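You operate a simulated robot arm through the tools that you are given. There is no shell and no other tool. Be economical: measure what you need, move in short steps, check, and stop when the job is done.

You run a simulated two-armed robot. Do the job below in one go: nothing can be reset, and whatever is moved stays where it is left.

Task
Put the red map tube on the desk top away on the open top of the shelf unit. Push the white-handle seat drawer shut. Take the teal brush on the desk top and put it away on the table shelf. Put the carton marked "string" from the pad top on the green-handled slide top and the carton that says "tabs" on the orange notebook. Open the bills tray. Do these in any order. Set down upright: carton.

Only the result counts: the job must be done as asked and must still hold three seconds after the hand-in. Knocking over, shifting, dropping, spilling or breaking anything else fails it.

Robot
Two 7-joint arms with two-finger parallel grippers on one trunk, on a base that drives. Base frame: it is fixed to the floor where the robot stands at the start and does not move with it; the origin is under the middle of the robot, x ahead of it, y to its left, z up. Lengths are in mm, angles in rad, forces in N, time in s.
The left shoulder is at the start at [50, 177, 1029], the right one opposite. With the tool pointing down near the work surface each hand reaches from about 200 to 700 mm from the robot's upright axis, wherever it stands, measured 20 degrees to its own side. Places, roughly: bills tray [3300, 1000, 900]; cream carton, orange carton, purple carton, teal c [1250, 0, 750]; green-handled slide top [1800, -1000, 700]; open top of the shelf unit [-600, 3600, 800]; orange notebook [1500, 0, 750]; table shelf [3000, 3700, 400]; teal brush (6x6x8 cm) [1500, -1000, 800]; white-handle seat drawer [900, -2200, 200]. Payload 3.43 kg a hand.
The TCP of each hand is the grasp point between the finger pads, 34 mm short of the fingertips. In the tool frame z runs along the fingers and y along their closing line. The gripper opens to 128 mm. The fingers are 24 mm wide and 12 mm thick; the gripper's body (48 by 130 mm) begins 96 mm behind the TCP.
Orientation is told as [roll, pitch, yaw] about the base's x, y, z axes, in that order, counted from this pose: with the fingers straight down and closing along the base's y, the tool's x points along the base's -x, its y along +y and its z along -z.

Tools
- The arms move only by the tool step_arm. It takes "left_rows", "right_rows" or both (then of equal length, played together; a hand with none holds still); each is a list of rows, each a list of 7 numbers: the opening, from 0 (shut) to 1 (fully open), then the shift along the base's x, y, z in mm, then the turn, a rotation vector about the base's x, y, z in degrees. In form: [[grip, dx, dy, dz, ax, ay, az], ...]. A call has 1 to 20 rows; each row shifts and turns the commanded pose from where the row before left it. A row lasts 0.2 s, in which the tool goes at most 50 mm and 0.15 rad; a call with a longer step from one row to the next is refused whole, and so is a gripper value outside its range. A pose out of reach is approached as far as the arm can. The call stops where the force on the tool passes 40 N (or 10 N more than at its start, if that is more) or the arm is blocked; 0.2 s more then pass. Each finger travels about 108 mm/s and halts on what it meets, pressing with about 40 N; the grip force reading is that of the motor and also rises with nothing between the fingers. The clock runs only during rows and for 0.2 s after the last one: add rows that do not move to give the fingers time. The reply holds the time, the measured pose of the TCP, the force on the tool along the base axes, the opening and the grip force, in the units named above and with some noise, with the torque about the TCP (base axes, N m) and any sound that the robot's microphone picked up, and new pictures: "views" is both (left out), scene, wrist or none (wrist: the cameras of the hands that moved).
- Cameras (640 x 400 px; columns grow to the right, rows downward): "scene" is now at [161.4, 16.7, 1211.6]; the picture's right is [0.18, -0.98, 0.00], its down [-0.37, -0.07, -0.93] and it looks along [0.91, 0.17, -0.38] (base axes); focal length 293 px, centre (320, 200). "left" rides on the left gripper at [76, 11, -160] in its tool frame; the picture's right is [-0.15, 0.99, 0.00], its down [-0.88, -0.13, -0.46] and it looks along [-0.45, -0.07, 0.89] (tool axes); focal length 234 px, centre (320, 200). "right" rides on the right gripper at [76, -11, -160] in its tool frame; the picture's right is [0.15, 0.99, 0.00], its down [-0.88, 0.13, -0.46] and it looks along [-0.45, 0.07, 0.89] (tool axes); focal length 234 px, centre (320, 200).
- lift_body(by): slides the trunk up (or, below 0, down) by that many mm; the arms and the scene camera ride with it, the base frame stays. It gives what a move gives, with no picture.
- drive_base(legs): drives the robot by 1 to 6 legs, each [ahead, turn to the left] in mm and rad, along the robot's own axes; the way and the turn of a leg run together, so that a leg with both is an arc; at most 1500 mm and 3.142 rad a leg. The arms and the cameras ride along, it lands a little off, and it stops where it bumps. It gives what a move gives, and a new picture of the scene camera.
- head_to(pan, tilt): turns the head with the scene camera to pan (to the left, within 1.396 rad either way) and tilt (down, from -0.506 to 1.204), counted from straight ahead of the robot. It gives what a move gives, and a new picture of the scene camera.
- pixel_to_xyz(camera, pixels): there is no depth. For up to 12 entries [column, row, z] of the newest picture of that camera ("zoom" is the newest enlarged one), the place [x, y] in the base frame at which the ray of that pixel passes the height z, good to about 2 mm. It takes no simulated time.
- enlarge(camera, box): a new picture of the part [left, top, right, bottom] of that camera's present view, enlarged. It takes no simulated time.
- finish_job(): hands the job in; it is judged then, once.

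Keep the steps short. Do not move on a guess: measure, check each grasp and each placing, and mend mistakes. In all there are 110 turns and 260 pictures (those below and enlarged ones count). Leave the grippers open and the arms clear of the work at the hand-in unless told otherwise, and finish with a single line.

The tools are called after "Call:" by a JSON object that holds its "name" and its "arguments". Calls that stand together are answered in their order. step_arm: Moves the arms, as the interface text tells. Its arguments: {"type":"object","properties":{"left_rows":{"type":"array","items":{"type":"array","items":{"type":"number"}}},"right_rows":{"type":"array","items":{"type":"array","items":{"type":"number"}}},"views":{"type":"string","enum":["both","scene","wrist","none"]}},"required":[]} The other tools are called the same way: lift_body (by) slides the trunk up or down; drive_base (legs) drives the base; head_to (pan, tilt) turns the head that bears the scene camera; pixel_to_xyz (camera, pixels) gives the place at which the rays of pixels pass given heights; enlarge (camera, box) takes an enlarged picture of a part of a camera's view; finish_job () hands the job in.

At the start:

```text
time: 0.0
left_tcp_pos: [508.3, 290.9, 1045.9]
left_ee_rot: [0.0, 0.001, 0.002]
left_contact_force: [-0.5, 0.1, -0.3]
left_torque: [0.0, -0.01, -0.01]
left_opening: 128.1
left_grasp_force: 0.1
right_tcp_pos: [422.5, -130.2, 1043.2]
right_ee_rot: [0.0, -0.001, 0.0]
right_contact_force: [0.7, -0.1, -0.2]
right_torque: [-0.01, -0.02, 0.0]
right_opening: 128.1
right_grasp_force: 0.1
trunk travel left (down, up): [-200.0, 201.0]
robot x, y, heading: [4.2, -0.1, -0.001]
head pan, tilt: [0.185, 0.387]
```

scene: 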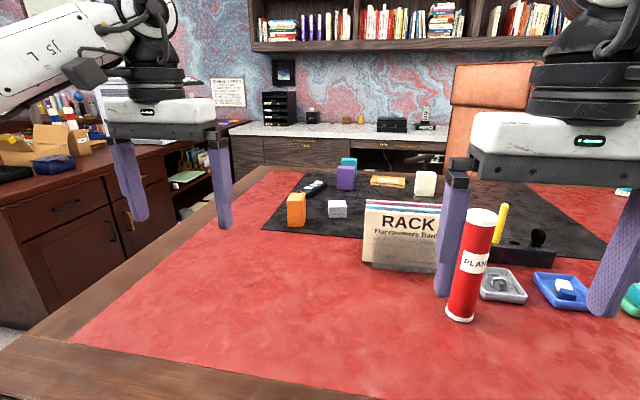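
right: 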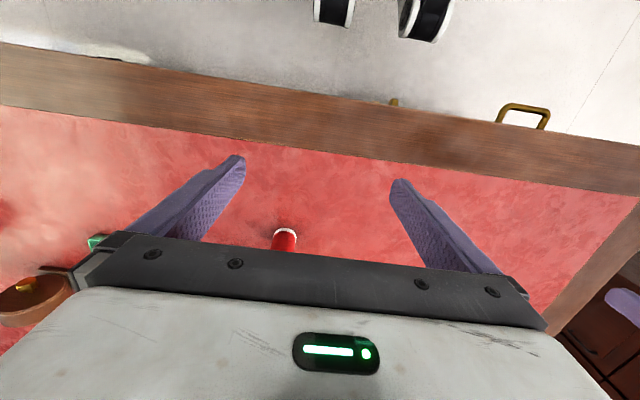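
left: 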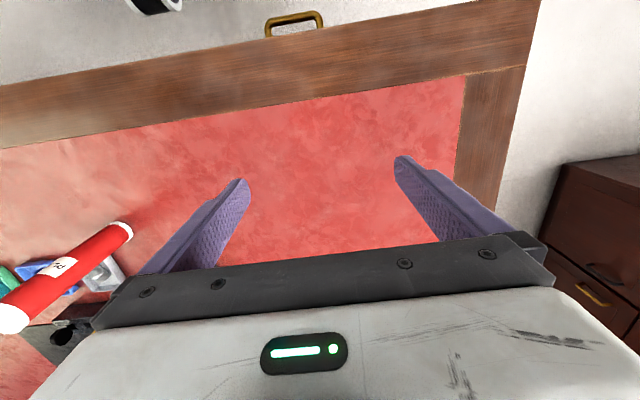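

I see the desk with the red tube standing at about px (470,270) and the cartons on a dark pad. First I look around to the left and right.

Call:
{"name": "head_to", "arguments": {"pan": -0.6, "tilt": 0.4}}

Call:
{"name": "enlarge", "arguments": {"camera": "scene", "box": [0, 100, 320, 300]}}

Call:
{"name": "head_to", "arguments": {"pan": -1.39, "tilt": 0.4}}

Call:
{"name": "head_to", "arguments": {"pan": 1.39, "tilt": 0.3}}

Call:
{"name": "head_to", "arguments": {"pan": 0.7, "tilt": 0.3}}

Call:
{"name": "head_to", "arguments": {"pan": 0.0, "tilt": 0.4}}

```text
time: 1.1
left_tcp_pos: [508.6, 288.3, 1046.3]
left_ee_rot: [0.0, 0.0, 0.001]
left_contact_force: [0.3, -0.5, 0.4]
left_torque: [0.0, 0.01, -0.01]
left_opening: 127.8
left_grasp_force: 0.1
right_tcp_pos: [420.4, -130.3, 1042.6]
right_ee_rot: [0.0, -0.001, -0.001]
right_contact_force: [0.3, 0.4, 0.6]
right_torque: [0.0, -0.01, -0.01]
right_opening: 128.0
right_grasp_force: 0.1
trunk travel left (down, up): [-200.0, 201.0]
robot x, y, heading: [0.6, 2.8, -0.003]
head pan, tilt: [-0.6, 0.4]
```

scene: 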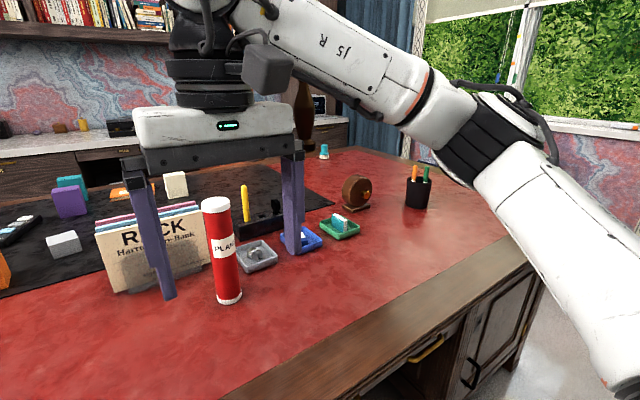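

```text
2.00 times, centred on (160, 200) of scene
```

zoom: 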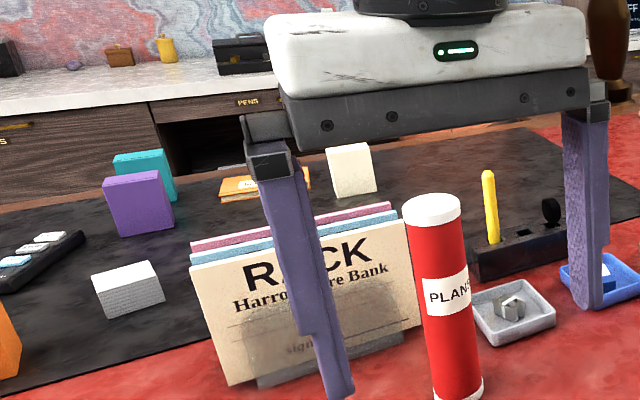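

```text
time: 2.2
left_tcp_pos: [508.2, 290.4, 1046.1]
left_ee_rot: [0.001, 0.0, 0.002]
left_contact_force: [0.0, -0.3, -0.3]
left_torque: [0.0, 0.01, -0.01]
left_opening: 127.8
left_grasp_force: 0.1
right_tcp_pos: [420.4, -130.2, 1042.0]
right_ee_rot: [0.001, 0.0, 0.0]
right_contact_force: [0.8, 0.1, 0.4]
right_torque: [-0.02, -0.01, -0.02]
right_opening: 128.0
right_grasp_force: 0.1
trunk travel left (down, up): [-200.0, 201.0]
robot x, y, heading: [-1.0, -2.9, -0.002]
head pan, tilt: [-1.389, 0.4]
```

scene: 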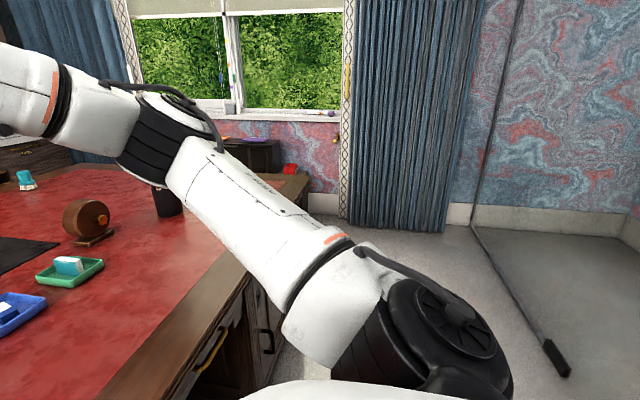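

```text
time: 4.7
left_tcp_pos: [508.3, 290.2, 1046.7]
left_ee_rot: [0.0, 0.002, 0.001]
left_contact_force: [-0.3, -0.2, -0.5]
left_torque: [-0.01, 0.02, 0.02]
left_opening: 128.1
left_grasp_force: 0.1
right_tcp_pos: [420.4, -129.5, 1042.7]
right_ee_rot: [0.002, -0.002, -0.001]
right_contact_force: [0.9, -0.5, -0.5]
right_torque: [-0.02, -0.03, 0.01]
right_opening: 128.0
right_grasp_force: 0.1
trunk travel left (down, up): [-200.0, 201.0]
robot x, y, heading: [0.2, 2.3, 0.003]
head pan, tilt: [1.389, 0.3]
```

scene: 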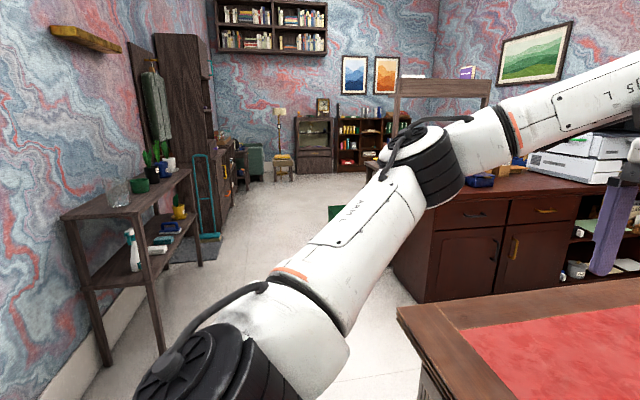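

```text
time: 5.8
left_tcp_pos: [510.1, 289.4, 1046.5]
left_ee_rot: [-0.001, -0.001, 0.002]
left_contact_force: [0.4, 0.4, 0.4]
left_torque: [0.01, -0.02, 0.01]
left_opening: 128.2
left_grasp_force: 0.2
right_tcp_pos: [421.4, -130.6, 1042.8]
right_ee_rot: [-0.001, 0.001, -0.001]
right_contact_force: [-0.5, -0.4, -0.5]
right_torque: [-0.01, -0.01, 0.01]
right_opening: 128.0
right_grasp_force: 0.1
trunk travel left (down, up): [-200.0, 201.0]
robot x, y, heading: [-1.9, 1.0, 0.006]
head pan, tilt: [0.7, 0.3]
```

scene: 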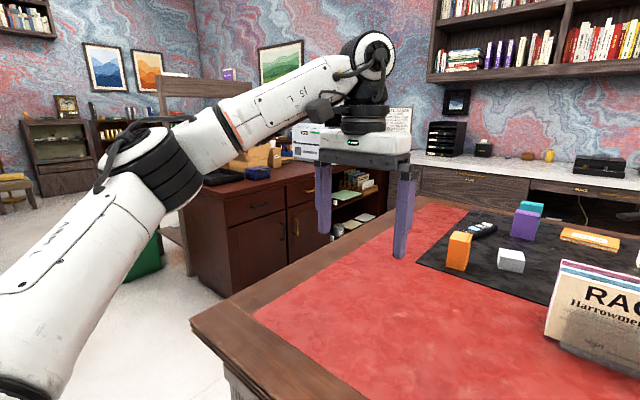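

```text
time: 6.8
left_tcp_pos: [509.2, 289.8, 1046.7]
left_ee_rot: [0.001, -0.001, 0.001]
left_contact_force: [-1.7, -0.4, -0.7]
left_torque: [0.01, -0.02, 0.02]
left_opening: 128.1
left_grasp_force: 0.2
right_tcp_pos: [419.5, -130.0, 1042.5]
right_ee_rot: [0.0, 0.0, 0.0]
right_contact_force: [0.1, -0.2, 0.7]
right_torque: [-0.01, 0.0, 0.0]
right_opening: 128.0
right_grasp_force: 0.0
trunk travel left (down, up): [-200.0, 201.0]
robot x, y, heading: [-0.5, 0.9, 0.001]
head pan, tilt: [0.0, 0.4]
```

scene: 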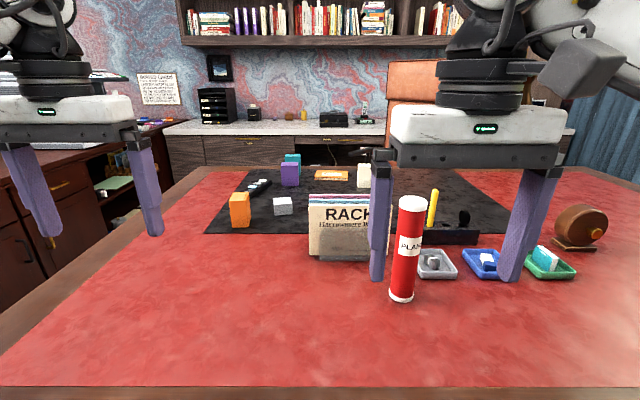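

Measuring desk extents and object positions: tube base (400,297), cartons, brush etc.

Call:
{"name": "pixel_to_xyz", "arguments": {"camera": "scene", "pixels": [[400, 298, 780], [2, 386, 780], [638, 386, 780], [182, 180, 780], [240, 225, 780], [290, 186, 780], [292, 178, 780], [331, 180, 780], [363, 187, 780], [282, 214, 780], [620, 170, 780], [412, 200, 980]]}}

Call:
{"name": "enlarge", "arguments": {"camera": "scene", "box": [180, 80, 380, 250]}}

Call:
{"name": "enlarge", "arguments": {"camera": "scene", "box": [340, 80, 640, 290]}}

```text
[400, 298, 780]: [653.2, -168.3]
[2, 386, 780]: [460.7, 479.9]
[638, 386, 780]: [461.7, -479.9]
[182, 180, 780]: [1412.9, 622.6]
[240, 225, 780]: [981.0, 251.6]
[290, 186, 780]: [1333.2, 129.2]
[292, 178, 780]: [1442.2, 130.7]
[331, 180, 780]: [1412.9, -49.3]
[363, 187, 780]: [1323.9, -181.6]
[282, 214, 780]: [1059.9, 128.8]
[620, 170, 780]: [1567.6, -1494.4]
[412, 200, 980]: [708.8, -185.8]
```

```text
2.35 times, centred on (280, 165) of scene
```

zoom: 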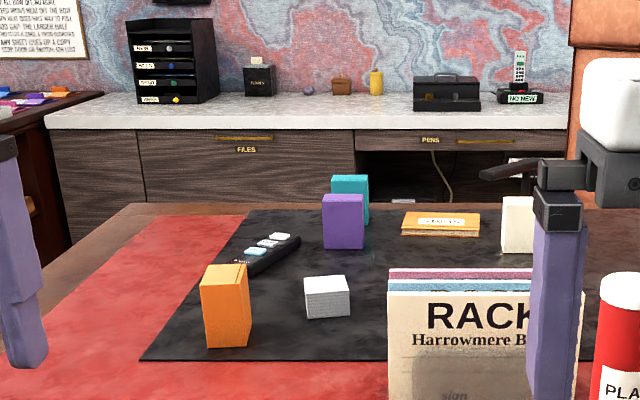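

```text
1.90 times, centred on (490, 185) of scene
```

zoom: 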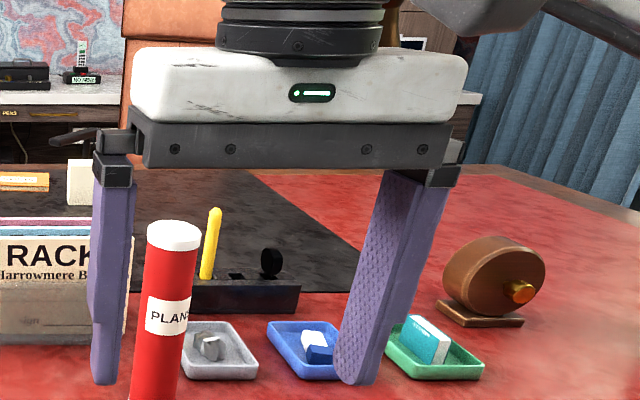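

Tube base is near (675,-172), top near z≈994. I raise both hands and drive a bit closer.

Call:
{"name": "step_arm", "arguments": {"right_rows": [[1, 0, 0, 40, 0, 0, 0], [1, 0, -20, 40, 0, 0, 0]], "left_rows": [[1, 0, 0, 40, 0, 0, 0], [1, 0, 0, 40, 0, 0, 0]], "views": "none"}}

Call:
{"name": "drive_base", "arguments": {"legs": [[90, 0]]}}

Call:
{"name": "step_arm", "arguments": {"right_rows": [[1, 40, -10, 0, 0, 0, 0], [1, 40, -10, 0, 0, 0, 0]], "views": "both"}}

```text
time: 7.4
left_tcp_pos: [508.1, 290.5, 1128.4]
left_ee_rot: [0.0, -0.001, 0.0]
left_contact_force: [-0.6, -0.2, 0.7]
left_torque: [0.0, 0.0, 0.01]
left_opening: 128.1
left_grasp_force: 0.0
right_tcp_pos: [418.7, -152.6, 1123.2]
right_ee_rot: [0.001, -0.001, -0.001]
right_contact_force: [-1.2, 0.4, 0.2]
right_torque: [0.05, 0.01, -0.02]
right_opening: 128.2
right_grasp_force: 0.1
trunk travel left (down, up): [-200.0, 201.0]
robot x, y, heading: [-0.8, 3.7, 0.0]
head pan, tilt: [0.0, 0.4]
```

```text
time: 8.5
left_tcp_pos: [602.1, 290.6, 1125.5]
left_ee_rot: [0.0, 0.0, 0.002]
left_contact_force: [0.7, 0.2, -0.9]
left_torque: [0.01, 0.02, -0.01]
left_opening: 127.9
left_grasp_force: 0.0
right_tcp_pos: [512.9, -153.1, 1122.3]
right_ee_rot: [0.001, 0.001, -0.002]
right_contact_force: [-0.1, 0.1, -0.3]
right_torque: [0.03, -0.01, -0.02]
right_opening: 127.9
right_grasp_force: 0.1
trunk travel left (down, up): [-200.0, 201.0]
robot x, y, heading: [90.4, -2.0, -0.002]
head pan, tilt: [0.0, 0.4]
```

scene: 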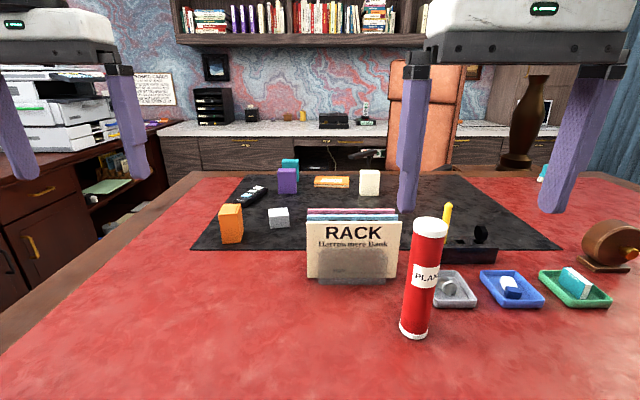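

```text
time: 9.1
left_tcp_pos: [603.1, 290.9, 1126.2]
left_ee_rot: [-0.001, 0.0, 0.0]
left_contact_force: [-0.2, 1.7, 0.5]
left_torque: [-0.05, 0.01, 0.0]
left_opening: 128.2
left_grasp_force: 0.2
right_tcp_pos: [594.5, -172.9, 1119.4]
right_ee_rot: [0.001, -0.001, -0.001]
right_contact_force: [0.2, 0.0, 0.1]
right_torque: [0.01, 0.01, -0.02]
right_opening: 128.0
right_grasp_force: 0.0
trunk travel left (down, up): [-200.0, 201.0]
robot x, y, heading: [92.8, -3.3, -0.003]
head pan, tilt: [0.0, 0.4]
```

scene: 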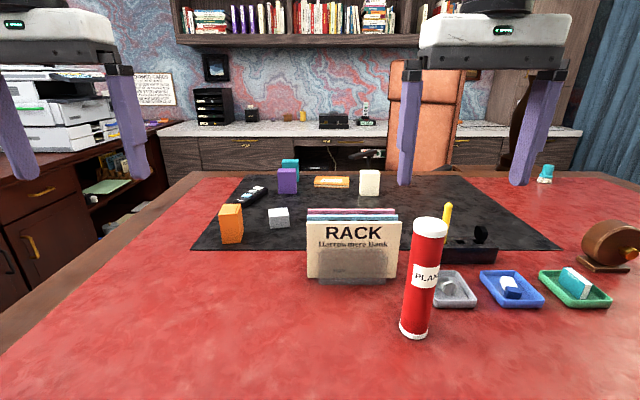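
right: 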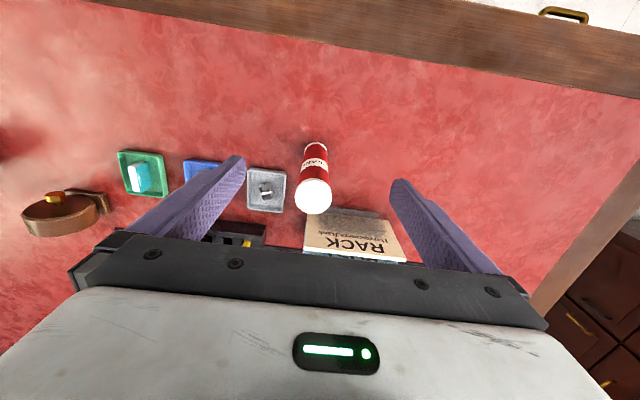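

Call:
{"name": "pixel_to_xyz", "arguments": {"camera": "right", "pixels": [[313, 197, 990], [313, 144, 780], [296, 197, 990], [330, 197, 990], [313, 197, 1000]]}}

Call:
{"name": "pixel_to_xyz", "arguments": {"camera": "scene", "pixels": [[414, 338, 780], [400, 330, 780], [428, 330, 780], [430, 226, 990], [430, 226, 1000], [429, 219, 990]]}}

```text
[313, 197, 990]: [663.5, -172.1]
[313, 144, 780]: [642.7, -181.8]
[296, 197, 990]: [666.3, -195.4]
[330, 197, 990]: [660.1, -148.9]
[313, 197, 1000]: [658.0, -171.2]
```

```text
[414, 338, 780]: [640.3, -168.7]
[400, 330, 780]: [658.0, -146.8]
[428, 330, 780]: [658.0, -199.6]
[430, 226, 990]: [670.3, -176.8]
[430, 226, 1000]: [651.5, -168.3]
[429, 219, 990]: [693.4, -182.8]
```

Tube centre ≈(665,-174), top ≈990, about 50 wide. Move above, lower, and grip.

Call:
{"name": "step_arm", "arguments": {"right_rows": [[1, 35, -1, 0, 0, 0, 0], [1, 35, -1, 0, 0, 0, 0], [1, 0, 0, -45, 0, 0, 0], [1, 0, 0, -45, 0, 0, 0], [1, 0, 0, -45, 0, 0, 0], [1, 0, 0, -30, 0, 0, 0], [1, 0, 0, 0, 0, 0, 0]], "views": "both"}}

```text
time: 10.7
left_tcp_pos: [602.2, 291.9, 1126.2]
left_ee_rot: [0.0, 0.0, -0.001]
left_contact_force: [0.0, 0.6, -0.6]
left_torque: [-0.02, -0.02, -0.01]
left_opening: 127.9
left_grasp_force: 0.0
right_tcp_pos: [637.6, -172.8, 955.9]
right_ee_rot: [-0.001, 0.001, -0.001]
right_contact_force: [1.0, 0.0, -0.5]
right_torque: [-0.03, 0.0, 0.0]
right_opening: 127.8
right_grasp_force: 0.0
right hand out of reach, approached as far as the arm can: row 2
trunk travel left (down, up): [-200.0, 201.0]
robot x, y, heading: [90.4, 1.7, 0.001]
head pan, tilt: [0.0, 0.4]
```

scene: 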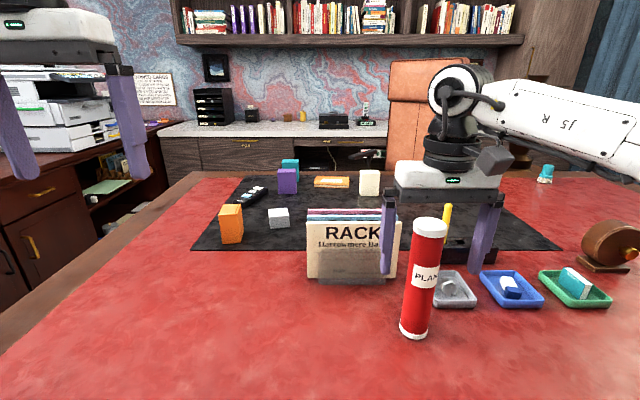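
right: 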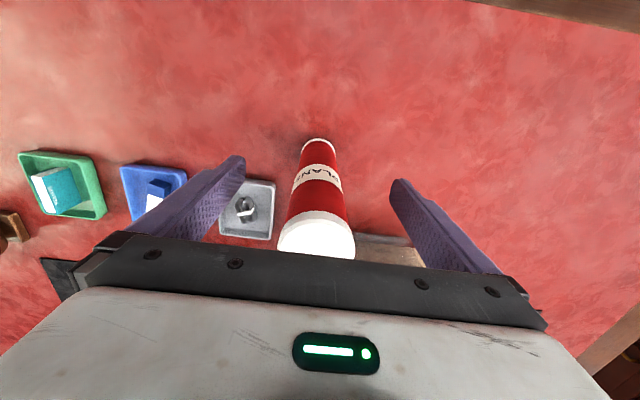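

The hand stopped 27 mm short at height. I measure the tube top again before the last shift.

Call:
{"name": "pixel_to_xyz", "arguments": {"camera": "right", "pixels": [[316, 236, 990], [316, 236, 997], [278, 236, 990], [355, 236, 990], [320, 142, 780]]}}

Call:
{"name": "step_arm", "arguments": {"right_rows": [[1, 20, 0, 0, 0, 0, 0], [1, 0, 0, 0, 0, 0, 0]], "views": "wrist"}}

```text
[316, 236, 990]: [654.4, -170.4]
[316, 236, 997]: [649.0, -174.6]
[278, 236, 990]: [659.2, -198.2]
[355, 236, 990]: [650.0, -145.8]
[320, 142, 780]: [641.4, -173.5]
```

```text
time: 11.3
left_tcp_pos: [602.2, 291.8, 1126.1]
left_ee_rot: [-0.001, 0.0, 0.0]
left_contact_force: [0.4, 0.6, 0.9]
left_torque: [0.0, 0.01, 0.02]
left_opening: 128.0
left_grasp_force: 0.1
right_tcp_pos: [658.8, -173.2, 957.1]
right_ee_rot: [0.001, 0.0, 0.001]
right_contact_force: [-0.4, 0.1, -0.6]
right_torque: [-0.01, -0.01, -0.05]
right_opening: 128.0
right_grasp_force: 0.1
trunk travel left (down, up): [-200.0, 201.0]
robot x, y, heading: [93.5, -0.4, 0.003]
head pan, tilt: [0.0, 0.4]
```

right: 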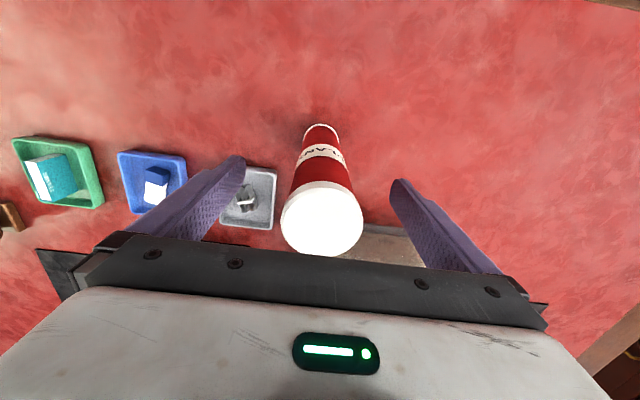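

Base front edge x≈641 gives centre ≈666. Shift +6 and close.

Call:
{"name": "step_arm", "arguments": {"right_rows": [[1, 6, 0, 0, 0, 0, 0], [0.2, 0, 0, 0, 0, 0, 0], [0.2, 0, 0, 0, 0, 0, 0], [0.2, 0, 0, 0, 0, 0, 0]], "views": "wrist"}}

```text
time: 12.3
left_tcp_pos: [601.2, 290.1, 1125.9]
left_ee_rot: [-0.001, 0.0, 0.0]
left_contact_force: [0.0, 0.1, -0.2]
left_torque: [0.03, -0.02, -0.03]
left_opening: 128.0
left_grasp_force: 0.0
right_tcp_pos: [664.1, -173.1, 957.5]
right_ee_rot: [-0.001, 0.0, -0.001]
right_contact_force: [1.1, 0.4, -0.2]
right_torque: [0.07, -0.05, -0.01]
right_opening: 49.1
right_grasp_force: 40.2
trunk travel left (down, up): [-200.0, 201.0]
robot x, y, heading: [90.6, -0.2, 0.002]
head pan, tilt: [0.0, 0.4]
```

right: 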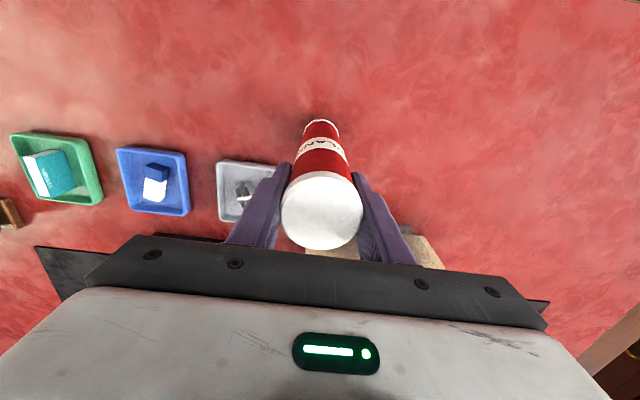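

Grip holds at 49 mm. Lift and bring both hands close to the body for driving.

Call:
{"name": "step_arm", "arguments": {"right_rows": [[0.2, 0, 0, 30, 0, 0, 0], [0.2, -20, 0, 40, 0, 0, 0], [0.2, -30, 0, 35, 0, 0, 0], [0.2, -45, 0, 0, 0, 0, 0], [0.2, -45, 0, 0, 0, 0, 0], [0.2, -45, 0, 0, 0, 0, 0], [0.2, -45, 0, 0, 0, 0, 0]], "left_rows": [[1, -30, 0, 0, 0, 0, 0], [1, -30, -10, 0, 0, 0, 0], [1, -30, -20, 0, 0, 0, 0], [1, -30, -20, 0, 0, 0, 0], [1, -30, -20, 0, 0, 0, 0], [1, -20, -20, 0, 0, 0, 0], [1, 0, 0, 0, 0, 0, 0]], "views": "wrist"}}

Call:
{"name": "head_to", "arguments": {"pan": 1.2, "tilt": 0.7}}

```text
time: 13.9
left_tcp_pos: [431.2, 202.0, 1125.4]
left_ee_rot: [0.0, 0.001, -0.001]
left_contact_force: [0.2, 0.3, -0.1]
left_torque: [-0.01, 0.0, -0.02]
left_opening: 128.2
left_grasp_force: 0.1
right_tcp_pos: [433.9, -173.7, 1061.9]
right_ee_rot: [-0.001, 0.0, -0.002]
right_contact_force: [0.7, 0.1, -1.1]
right_torque: [0.0, 0.01, 0.02]
right_opening: 48.9
right_grasp_force: 40.3
trunk travel left (down, up): [-200.0, 201.0]
robot x, y, heading: [93.5, 1.8, 0.001]
head pan, tilt: [0.0, 0.4]
```

right: 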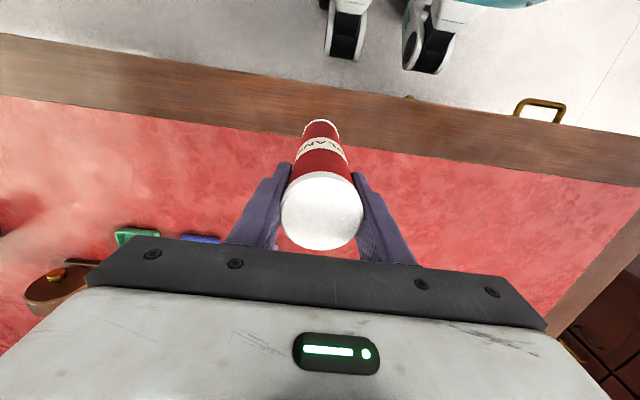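
left: 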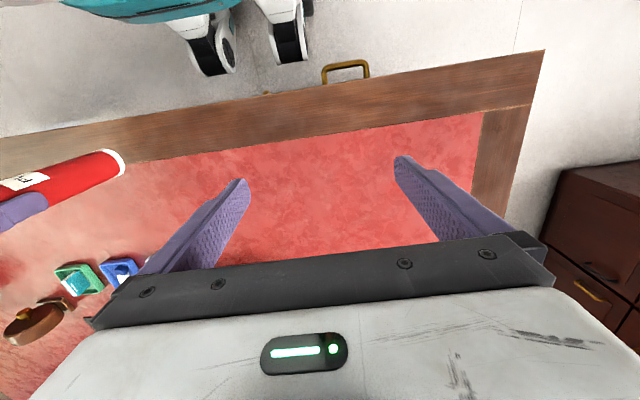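

```text
time: 15.3
left_tcp_pos: [431.3, 202.6, 1125.0]
left_ee_rot: [-0.002, 0.001, 0.001]
left_contact_force: [-0.5, 0.8, 0.0]
left_torque: [0.01, -0.04, 0.02]
left_opening: 127.9
left_grasp_force: 0.1
right_tcp_pos: [436.0, -174.0, 1062.4]
right_ee_rot: [-0.001, 0.0, -0.002]
right_contact_force: [-0.4, -0.6, -1.2]
right_torque: [-0.03, 0.0, 0.04]
right_opening: 48.8
right_grasp_force: 40.1
trunk travel left (down, up): [-200.0, 201.0]
robot x, y, heading: [91.9, 0.8, 0.005]
head pan, tilt: [1.201, 0.7]
```

scene: 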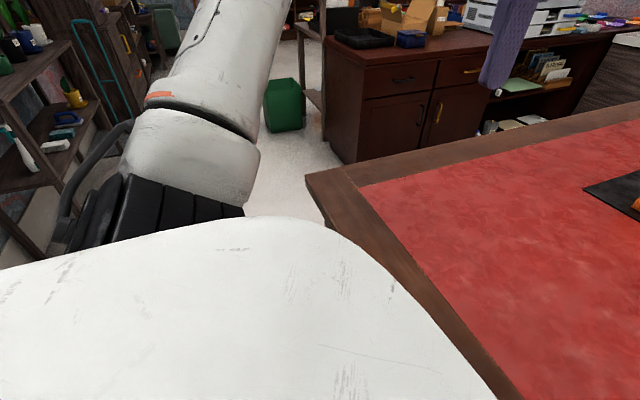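

Measure the passage on the left: desk corner, sideboard corner, etc.

Call:
{"name": "pixel_to_xyz", "arguments": {"camera": "scene", "pixels": [[308, 178, 780], [639, 103, 780], [355, 163, 0], [327, 137, 0], [298, 128, 0], [267, 130, 0], [36, 257, 0], [110, 170, 0], [500, 118, 0], [570, 100, 0], [323, 0, 0], [325, 112, 0]]}}

Call:
{"name": "pixel_to_xyz", "arguments": {"camera": "right", "pixels": [[345, 55, 50], [425, 70, 50], [300, 75, 780]]}}

Call:
{"name": "head_to", "arguments": {"pan": 1.39, "tilt": 0.3}}

Call:
{"name": "enlarge", "arguments": {"camera": "scene", "box": [40, 60, 440, 310]}}

```text
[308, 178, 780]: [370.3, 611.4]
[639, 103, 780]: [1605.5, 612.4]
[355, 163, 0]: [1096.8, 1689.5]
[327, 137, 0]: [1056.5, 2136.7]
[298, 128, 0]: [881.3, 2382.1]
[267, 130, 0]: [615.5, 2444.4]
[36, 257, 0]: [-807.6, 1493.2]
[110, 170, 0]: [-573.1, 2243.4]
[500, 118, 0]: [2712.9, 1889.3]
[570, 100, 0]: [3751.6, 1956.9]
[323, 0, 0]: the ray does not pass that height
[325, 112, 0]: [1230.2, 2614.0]
```

```text
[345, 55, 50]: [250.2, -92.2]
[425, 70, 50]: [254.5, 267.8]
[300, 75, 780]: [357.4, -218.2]
```

```text
time: 16.2
left_tcp_pos: [431.6, 202.1, 1124.3]
left_ee_rot: [0.0, 0.0, -0.002]
left_contact_force: [0.3, 0.5, 0.2]
left_torque: [-0.02, -0.03, 0.01]
left_opening: 127.8
left_grasp_force: 0.0
right_tcp_pos: [435.2, -174.1, 1062.5]
right_ee_rot: [0.0, -0.001, -0.001]
right_contact_force: [0.5, -0.3, -1.0]
right_torque: [0.0, 0.04, 0.0]
right_opening: 49.0
right_grasp_force: 39.9
trunk travel left (down, up): [-200.0, 201.0]
robot x, y, heading: [91.1, -2.2, 0.0]
head pan, tilt: [1.389, 0.3]
```

scene: 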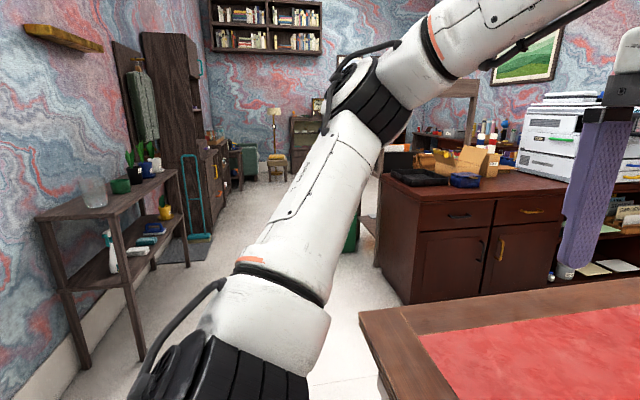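

```text
1.60 times, centred on (240, 185) of scene
```

zoom: 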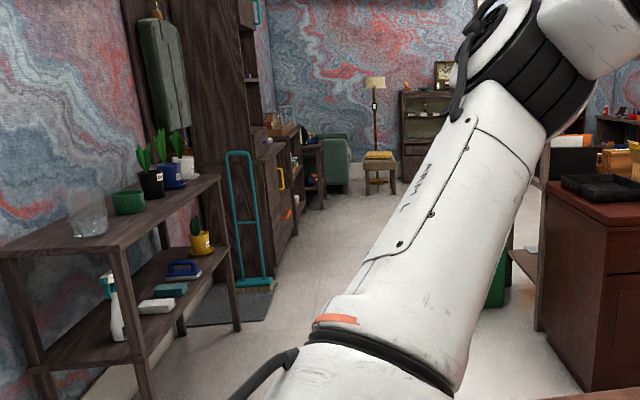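

Measure the left plant shelf and mid-room pieces' floor positions.

Call:
{"name": "pixel_to_xyz", "arguments": {"camera": "scene", "pixels": [[87, 367, 0], [137, 345, 0], [186, 238, 0], [160, 350, 0], [215, 236, 0], [235, 185, 0], [232, 215, 0], [345, 250, 0], [378, 264, 0], [410, 303, 0], [200, 175, 800], [268, 180, 0]]}}

Call:
{"name": "enlarge", "arguments": {"camera": "scene", "box": [180, 100, 300, 250]}}

```text
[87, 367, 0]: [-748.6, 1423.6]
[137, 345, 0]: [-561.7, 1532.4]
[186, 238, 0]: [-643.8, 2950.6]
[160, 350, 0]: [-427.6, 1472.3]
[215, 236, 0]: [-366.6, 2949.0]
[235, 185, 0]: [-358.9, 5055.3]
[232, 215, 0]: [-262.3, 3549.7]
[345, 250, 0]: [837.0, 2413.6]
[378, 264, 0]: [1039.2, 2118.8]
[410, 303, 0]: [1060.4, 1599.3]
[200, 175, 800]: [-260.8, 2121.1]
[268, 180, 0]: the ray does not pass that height
```

```text
2.67 times, centred on (240, 175) of scene
```

zoom: 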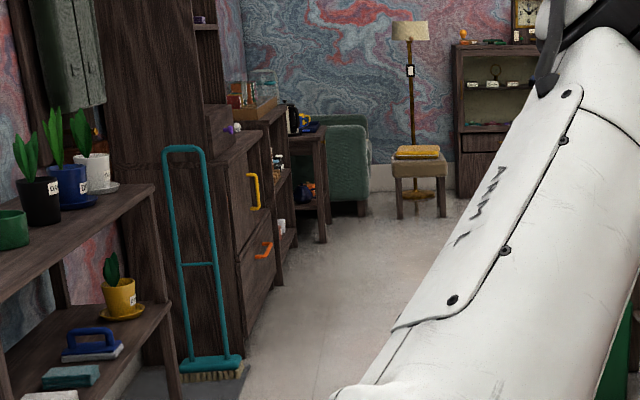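

The left side: plant shelf (front x≈-430), wardrobe, then a lower cabinet around y≈3600. I back off, turn left and drive along x≈20–200.

Call:
{"name": "drive_base", "arguments": {"legs": [[-70, 0], [0, 1.5], [1500, 0]]}}

Call:
{"name": "head_to", "arguments": {"pan": 0.4, "tilt": 0.35}}

```text
time: 28.1
left_tcp_pos: [-27.8, 1888.4, 1125.0]
left_ee_rot: [-0.001, 0.0, 1.496]
left_contact_force: [-0.2, -0.4, -0.1]
left_torque: [0.03, 0.02, 0.0]
left_opening: 127.8
left_grasp_force: 0.1
right_tcp_pos: [347.0, 1863.1, 1061.3]
right_ee_rot: [0.001, 0.002, 1.498]
right_contact_force: [0.5, -0.1, -0.9]
right_torque: [0.02, 0.01, 0.01]
right_opening: 48.9
right_grasp_force: 40.1
trunk travel left (down, up): [-200.0, 201.0]
robot x, y, heading: [149.1, 1532.5, 1.501]
head pan, tilt: [1.389, 0.3]
```

scene: 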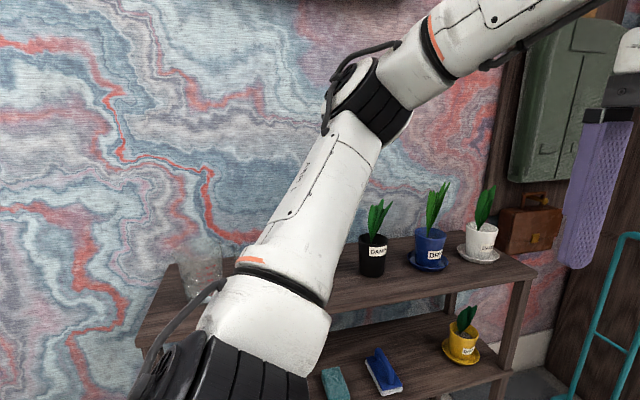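

```text
time: 29.3
left_tcp_pos: [-29.2, 1886.8, 1125.5]
left_ee_rot: [-0.001, 0.001, 1.498]
left_contact_force: [-0.2, -0.1, 0.1]
left_torque: [0.0, 0.0, 0.03]
left_opening: 128.1
left_grasp_force: 0.1
right_tcp_pos: [345.8, 1864.0, 1061.5]
right_ee_rot: [0.001, 0.0, 1.498]
right_contact_force: [0.4, -0.1, -1.9]
right_torque: [0.0, -0.03, 0.01]
right_opening: 49.1
right_grasp_force: 39.8
trunk travel left (down, up): [-200.0, 201.0]
robot x, y, heading: [148.9, 1536.7, 1.498]
head pan, tilt: [0.4, 0.351]
```

scene: 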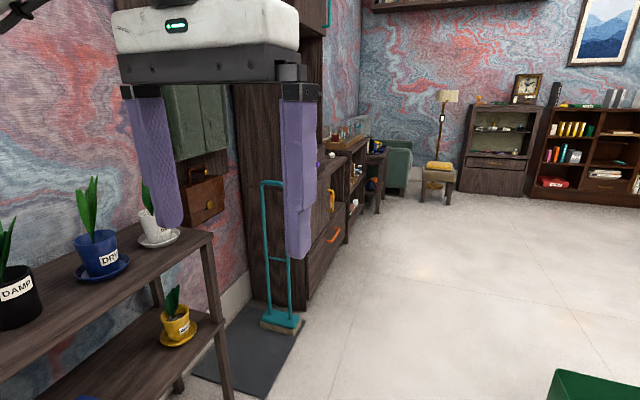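

Path ahead is clear. Drive 1500 more and look to the left at the cabinet tops.

Call:
{"name": "drive_base", "arguments": {"legs": [[1500, 0]]}}

Call:
{"name": "head_to", "arguments": {"pan": 0.95, "tilt": 0.4}}

```text
time: 36.5
left_tcp_pos: [60.4, 3341.4, 1125.1]
left_ee_rot: [-0.001, 0.001, 1.516]
left_contact_force: [0.2, -0.1, 0.1]
left_torque: [-0.01, 0.0, 0.0]
left_opening: 128.0
left_grasp_force: 0.1
right_tcp_pos: [435.1, 3323.9, 1062.3]
right_ee_rot: [0.001, 0.002, 1.515]
right_contact_force: [0.9, -0.3, -1.1]
right_torque: [0.02, 0.01, 0.01]
right_opening: 48.8
right_grasp_force: 39.2
trunk travel left (down, up): [-200.0, 201.0]
robot x, y, heading: [243.6, 2987.7, 1.513]
head pan, tilt: [0.4, 0.351]
```

scene: 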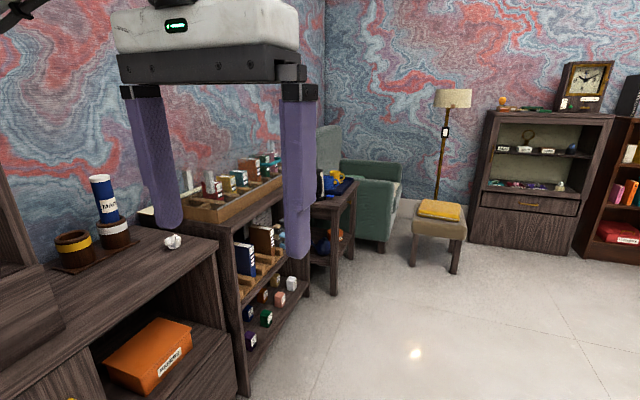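

```text
time: 37.5
left_tcp_pos: [59.3, 3339.9, 1124.2]
left_ee_rot: [0.001, -0.001, 1.516]
left_contact_force: [-0.2, -0.4, 0.2]
left_torque: [0.01, -0.01, -0.03]
left_opening: 128.1
left_grasp_force: 0.0
right_tcp_pos: [434.7, 3322.8, 1062.4]
right_ee_rot: [0.0, -0.001, 1.515]
right_contact_force: [0.0, -0.2, -1.3]
right_torque: [0.02, 0.04, -0.02]
right_opening: 48.5
right_grasp_force: 39.6
trunk travel left (down, up): [-200.0, 201.0]
robot x, y, heading: [239.0, 2989.8, 1.518]
head pan, tilt: [0.949, 0.4]
```

scene: 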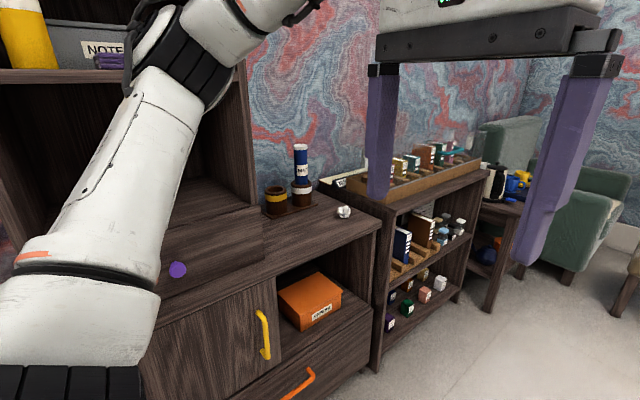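

The lower cabinet's top is visible, with a cup holder, a blue tube and a paper ball on it. I drive up beside it and face it.

Call:
{"name": "pixel_to_xyz", "arguments": {"camera": "scene", "pixels": [[380, 222, 800], [375, 370, 0], [155, 312, 800], [275, 212, 800], [344, 217, 800], [302, 205, 800], [265, 258, 800], [316, 187, 800]]}}

Call:
{"name": "drive_base", "arguments": {"legs": [[450, 0], [0, 1.62]]}}

Call:
{"name": "head_to", "arguments": {"pan": 0.0, "tilt": 0.5}}

```text
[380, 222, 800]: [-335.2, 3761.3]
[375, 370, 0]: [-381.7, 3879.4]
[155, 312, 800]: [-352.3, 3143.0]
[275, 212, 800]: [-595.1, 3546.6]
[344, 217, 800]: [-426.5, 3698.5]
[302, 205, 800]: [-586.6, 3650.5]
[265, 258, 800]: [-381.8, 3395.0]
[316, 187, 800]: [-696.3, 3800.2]
```

```text
time: 44.1
left_tcp_pos: [-80.5, 3254.0, 1124.3]
left_ee_rot: [-0.001, 0.0, 3.1]
left_contact_force: [-0.5, 0.3, -0.5]
left_torque: [0.02, -0.04, 0.0]
left_opening: 128.0
left_grasp_force: 0.1
right_tcp_pos: [-67.3, 3629.0, 1062.1]
right_ee_rot: [-0.001, -0.001, 3.098]
right_contact_force: [0.0, 0.4, -1.0]
right_torque: [0.0, -0.01, -0.01]
right_opening: 48.8
right_grasp_force: 39.5
trunk travel left (down, up): [-200.0, 201.0]
robot x, y, heading: [267.6, 3443.9, 3.098]
head pan, tilt: [0.949, 0.4]
```

scene: 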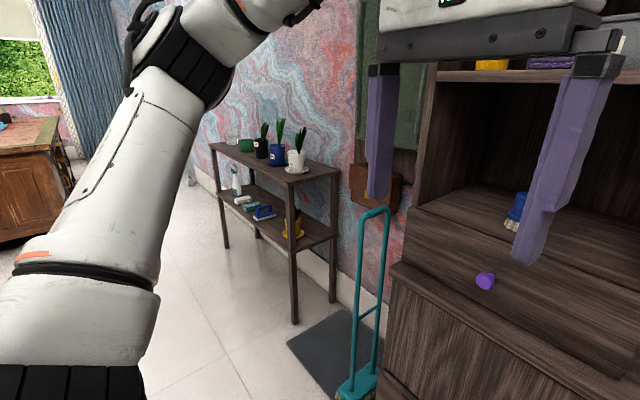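

```text
time: 45.3
left_tcp_pos: [-81.0, 3253.8, 1124.5]
left_ee_rot: [0.0, 0.001, 3.1]
left_contact_force: [0.5, 0.0, 0.0]
left_torque: [-0.04, -0.01, -0.02]
left_opening: 128.2
left_grasp_force: 0.0
right_tcp_pos: [-67.1, 3629.6, 1061.5]
right_ee_rot: [-0.001, 0.001, 3.097]
right_contact_force: [-0.5, 0.5, -1.7]
right_torque: [0.04, -0.01, 0.0]
right_opening: 48.8
right_grasp_force: 39.8
trunk travel left (down, up): [-200.0, 201.0]
robot x, y, heading: [266.0, 3443.7, 3.099]
head pan, tilt: [0.0, 0.499]
```

scene: 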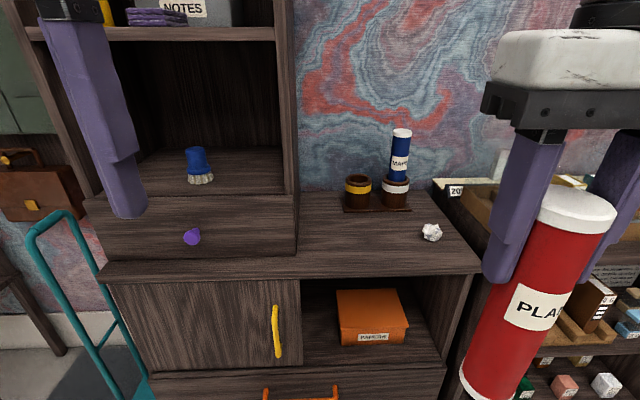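

The open top lies between the hutch wall (col 295) and the cabinet's right edge (col 480), with free room near (350,240). I measure it.

Call:
{"name": "pixel_to_xyz", "arguments": {"camera": "scene", "pixels": [[297, 255, 800], [350, 235, 800], [432, 238, 800], [378, 210, 800], [345, 211, 800], [480, 265, 800], [300, 275, 800], [420, 190, 800], [310, 195, 800], [411, 209, 800]]}}

Call:
{"name": "enlarge", "arguments": {"camera": "scene", "box": [280, 120, 500, 290]}}

```text
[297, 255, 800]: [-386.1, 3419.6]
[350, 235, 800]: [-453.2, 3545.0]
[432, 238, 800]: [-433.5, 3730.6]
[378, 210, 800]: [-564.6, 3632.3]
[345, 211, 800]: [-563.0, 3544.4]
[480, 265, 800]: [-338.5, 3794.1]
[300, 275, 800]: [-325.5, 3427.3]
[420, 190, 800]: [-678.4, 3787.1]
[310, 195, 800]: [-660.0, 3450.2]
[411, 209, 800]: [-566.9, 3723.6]
```

```text
2.35 times, centred on (390, 205) of scene
```

zoom: 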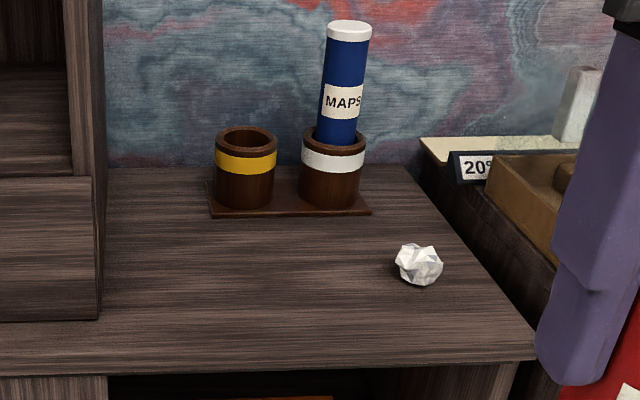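

Target spot (-465,3575), clear of holder, ball and wall. Drive 130 closer, then carry the tube over at z≈1040.

Call:
{"name": "drive_base", "arguments": {"legs": [[130, 0]]}}

Call:
{"name": "step_arm", "arguments": {"right_rows": [[0.2, -40, -8, 0, 0, 0, 0], [0.2, -40, -8, 0, 0, 0, 0], [0.2, -40, -8, 0, 0, 0, 0], [0.2, -40, -8, 0, 0, 0, 0], [0.2, -40, -8, 0, 0, 0, 0], [0.2, -40, -8, 0, 0, 0, 0]], "views": "both"}}

```text
time: 46.6
left_tcp_pos: [-208.9, 3259.5, 1125.3]
left_ee_rot: [0.0, 0.0, 3.097]
left_contact_force: [-0.9, 0.5, 0.7]
left_torque: [-0.01, -0.03, 0.01]
left_opening: 127.9
left_grasp_force: 0.0
right_tcp_pos: [-195.8, 3634.9, 1061.7]
right_ee_rot: [-0.001, 0.0, 3.097]
right_contact_force: [-0.4, 0.5, -0.8]
right_torque: [0.0, -0.01, 0.0]
right_opening: 48.8
right_grasp_force: 39.5
trunk travel left (down, up): [-200.0, 201.0]
robot x, y, heading: [138.3, 3447.4, 3.1]
head pan, tilt: [0.0, 0.499]
```

scene: 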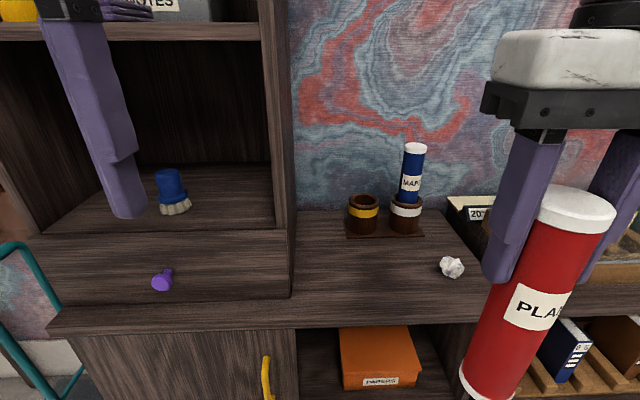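

```text
time: 48.0
left_tcp_pos: [-208.4, 3258.4, 1124.1]
left_ee_rot: [-0.001, 0.0, 3.098]
left_contact_force: [-1.0, -0.5, -0.3]
left_torque: [-0.02, 0.02, 0.01]
left_opening: 128.0
left_grasp_force: 0.1
right_tcp_pos: [-434.8, 3587.7, 1061.0]
right_ee_rot: [-0.004, 0.0, 3.099]
right_contact_force: [0.3, 0.3, -1.0]
right_torque: [0.0, -0.01, -0.01]
right_opening: 49.0
right_grasp_force: 40.2
trunk travel left (down, up): [-200.0, 201.0]
robot x, y, heading: [145.1, 3449.6, 3.099]
head pan, tilt: [0.0, 0.499]
```

scene: 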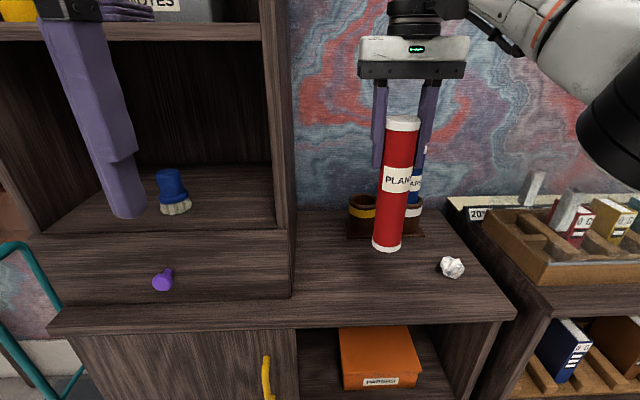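
right: 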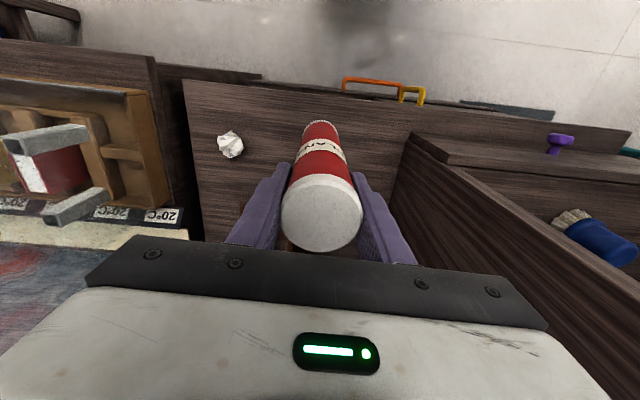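

Spot is good. Lower 70 mm, then creep.

Call:
{"name": "step_arm", "arguments": {"right_rows": [[0.2, -15, -5, -25, 0, 0, 0], [0.2, 0, 0, -25, 0, 0, 0], [0.2, 0, 0, -20, 0, 0, 0], [0.2, 0, 0, 0, 0, 0, 0]], "views": "both"}}

Call:
{"name": "pixel_to_xyz", "arguments": {"camera": "scene", "pixels": [[300, 327, 800]]}}

```text
time: 49.0
left_tcp_pos: [-208.8, 3260.9, 1125.3]
left_ee_rot: [0.0, 0.0, 3.099]
left_contact_force: [-0.4, 0.5, 0.1]
left_torque: [-0.04, 0.01, 0.01]
left_opening: 127.9
left_grasp_force: 0.1
right_tcp_pos: [-449.9, 3583.7, 992.8]
right_ee_rot: [-0.001, -0.001, 3.097]
right_contact_force: [0.6, 0.6, -0.4]
right_torque: [-0.02, 0.01, 0.02]
right_opening: 48.8
right_grasp_force: 39.6
trunk travel left (down, up): [-200.0, 201.0]
robot x, y, heading: [140.2, 3448.0, 3.099]
head pan, tilt: [0.0, 0.499]
```

scene: 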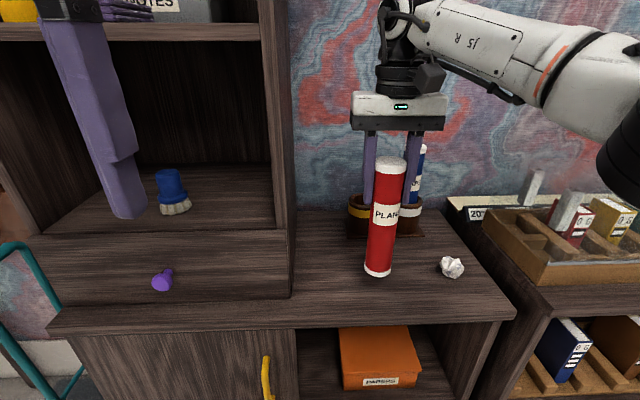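
right: 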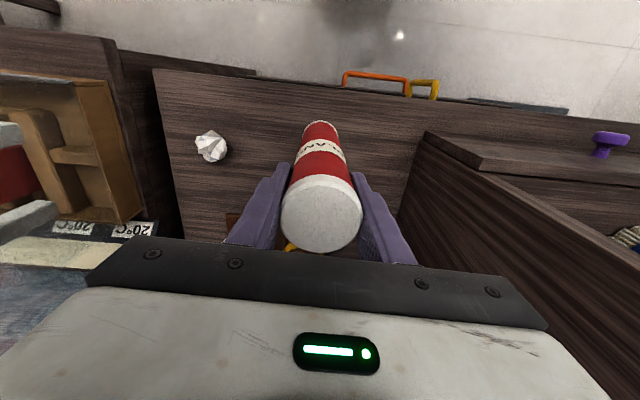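

```text
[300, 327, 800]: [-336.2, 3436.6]
```

Bottom should be at ≈815. Creep down in 4 mm rows, watching the force.

Call:
{"name": "step_arm", "arguments": {"right_rows": [[0.2, 0, 0, -4, 0, 0, 0], [0.2, 0, 0, -4, 0, 0, 0], [0.2, 0, 0, -3, 0, 0, 0], [0.2, 0, 0, -2, 0, 0, 0]], "views": "scene"}}

```text
time: 50.0
left_tcp_pos: [-207.3, 3259.3, 1126.0]
left_ee_rot: [0.0, -0.001, 3.098]
left_contact_force: [0.0, -0.3, -0.7]
left_torque: [0.0, 0.01, -0.02]
left_opening: 128.2
left_grasp_force: 0.1
right_tcp_pos: [-448.4, 3582.9, 979.6]
right_ee_rot: [0.0, -0.001, 3.097]
right_contact_force: [0.2, 0.3, -2.4]
right_torque: [-0.04, -0.03, -0.02]
right_opening: 49.0
right_grasp_force: 39.8
trunk travel left (down, up): [-200.0, 201.0]
robot x, y, heading: [140.5, 3448.9, 3.094]
head pan, tilt: [0.0, 0.499]
```

scene: 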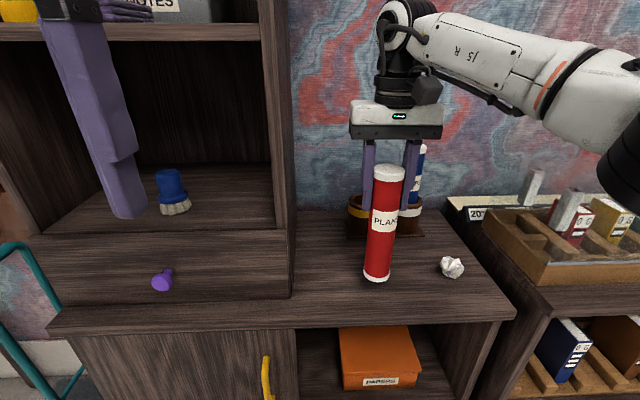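

No contact yet. Continue in 2 mm rows.

Call:
{"name": "step_arm", "arguments": {"right_rows": [[0.2, 0, 0, -2, 0, 0, 0], [0.2, 0, 0, -2, 0, 0, 0], [0.2, 0, 0, -2, 0, 0, 0], [0.2, 0, 0, -2, 0, 0, 0]], "views": "scene"}}

Call:
{"name": "enlarge", "arguments": {"camera": "scene", "box": [320, 130, 480, 300]}}

```text
time: 51.0
left_tcp_pos: [-207.6, 3260.5, 1125.7]
left_ee_rot: [0.0, 0.001, 3.096]
left_contact_force: [-0.6, -0.2, 0.2]
left_torque: [-0.01, 0.03, -0.02]
left_opening: 127.9
left_grasp_force: 0.0
right_tcp_pos: [-450.7, 3583.2, 969.6]
right_ee_rot: [0.0, 0.0, 3.098]
right_contact_force: [1.4, 0.0, -1.8]
right_torque: [-0.02, 0.01, 0.01]
right_opening: 48.8
right_grasp_force: 40.3
trunk travel left (down, up): [-200.0, 201.0]
robot x, y, heading: [137.8, 3450.9, 3.098]
head pan, tilt: [0.0, 0.499]
```

scene: 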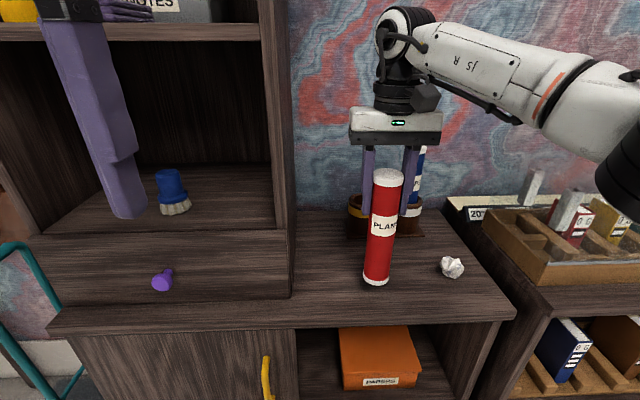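

```text
2.35 times, centred on (400, 215) of scene
```

zoom: 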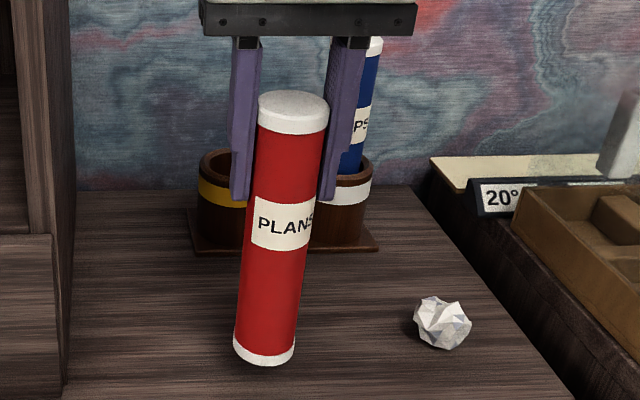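

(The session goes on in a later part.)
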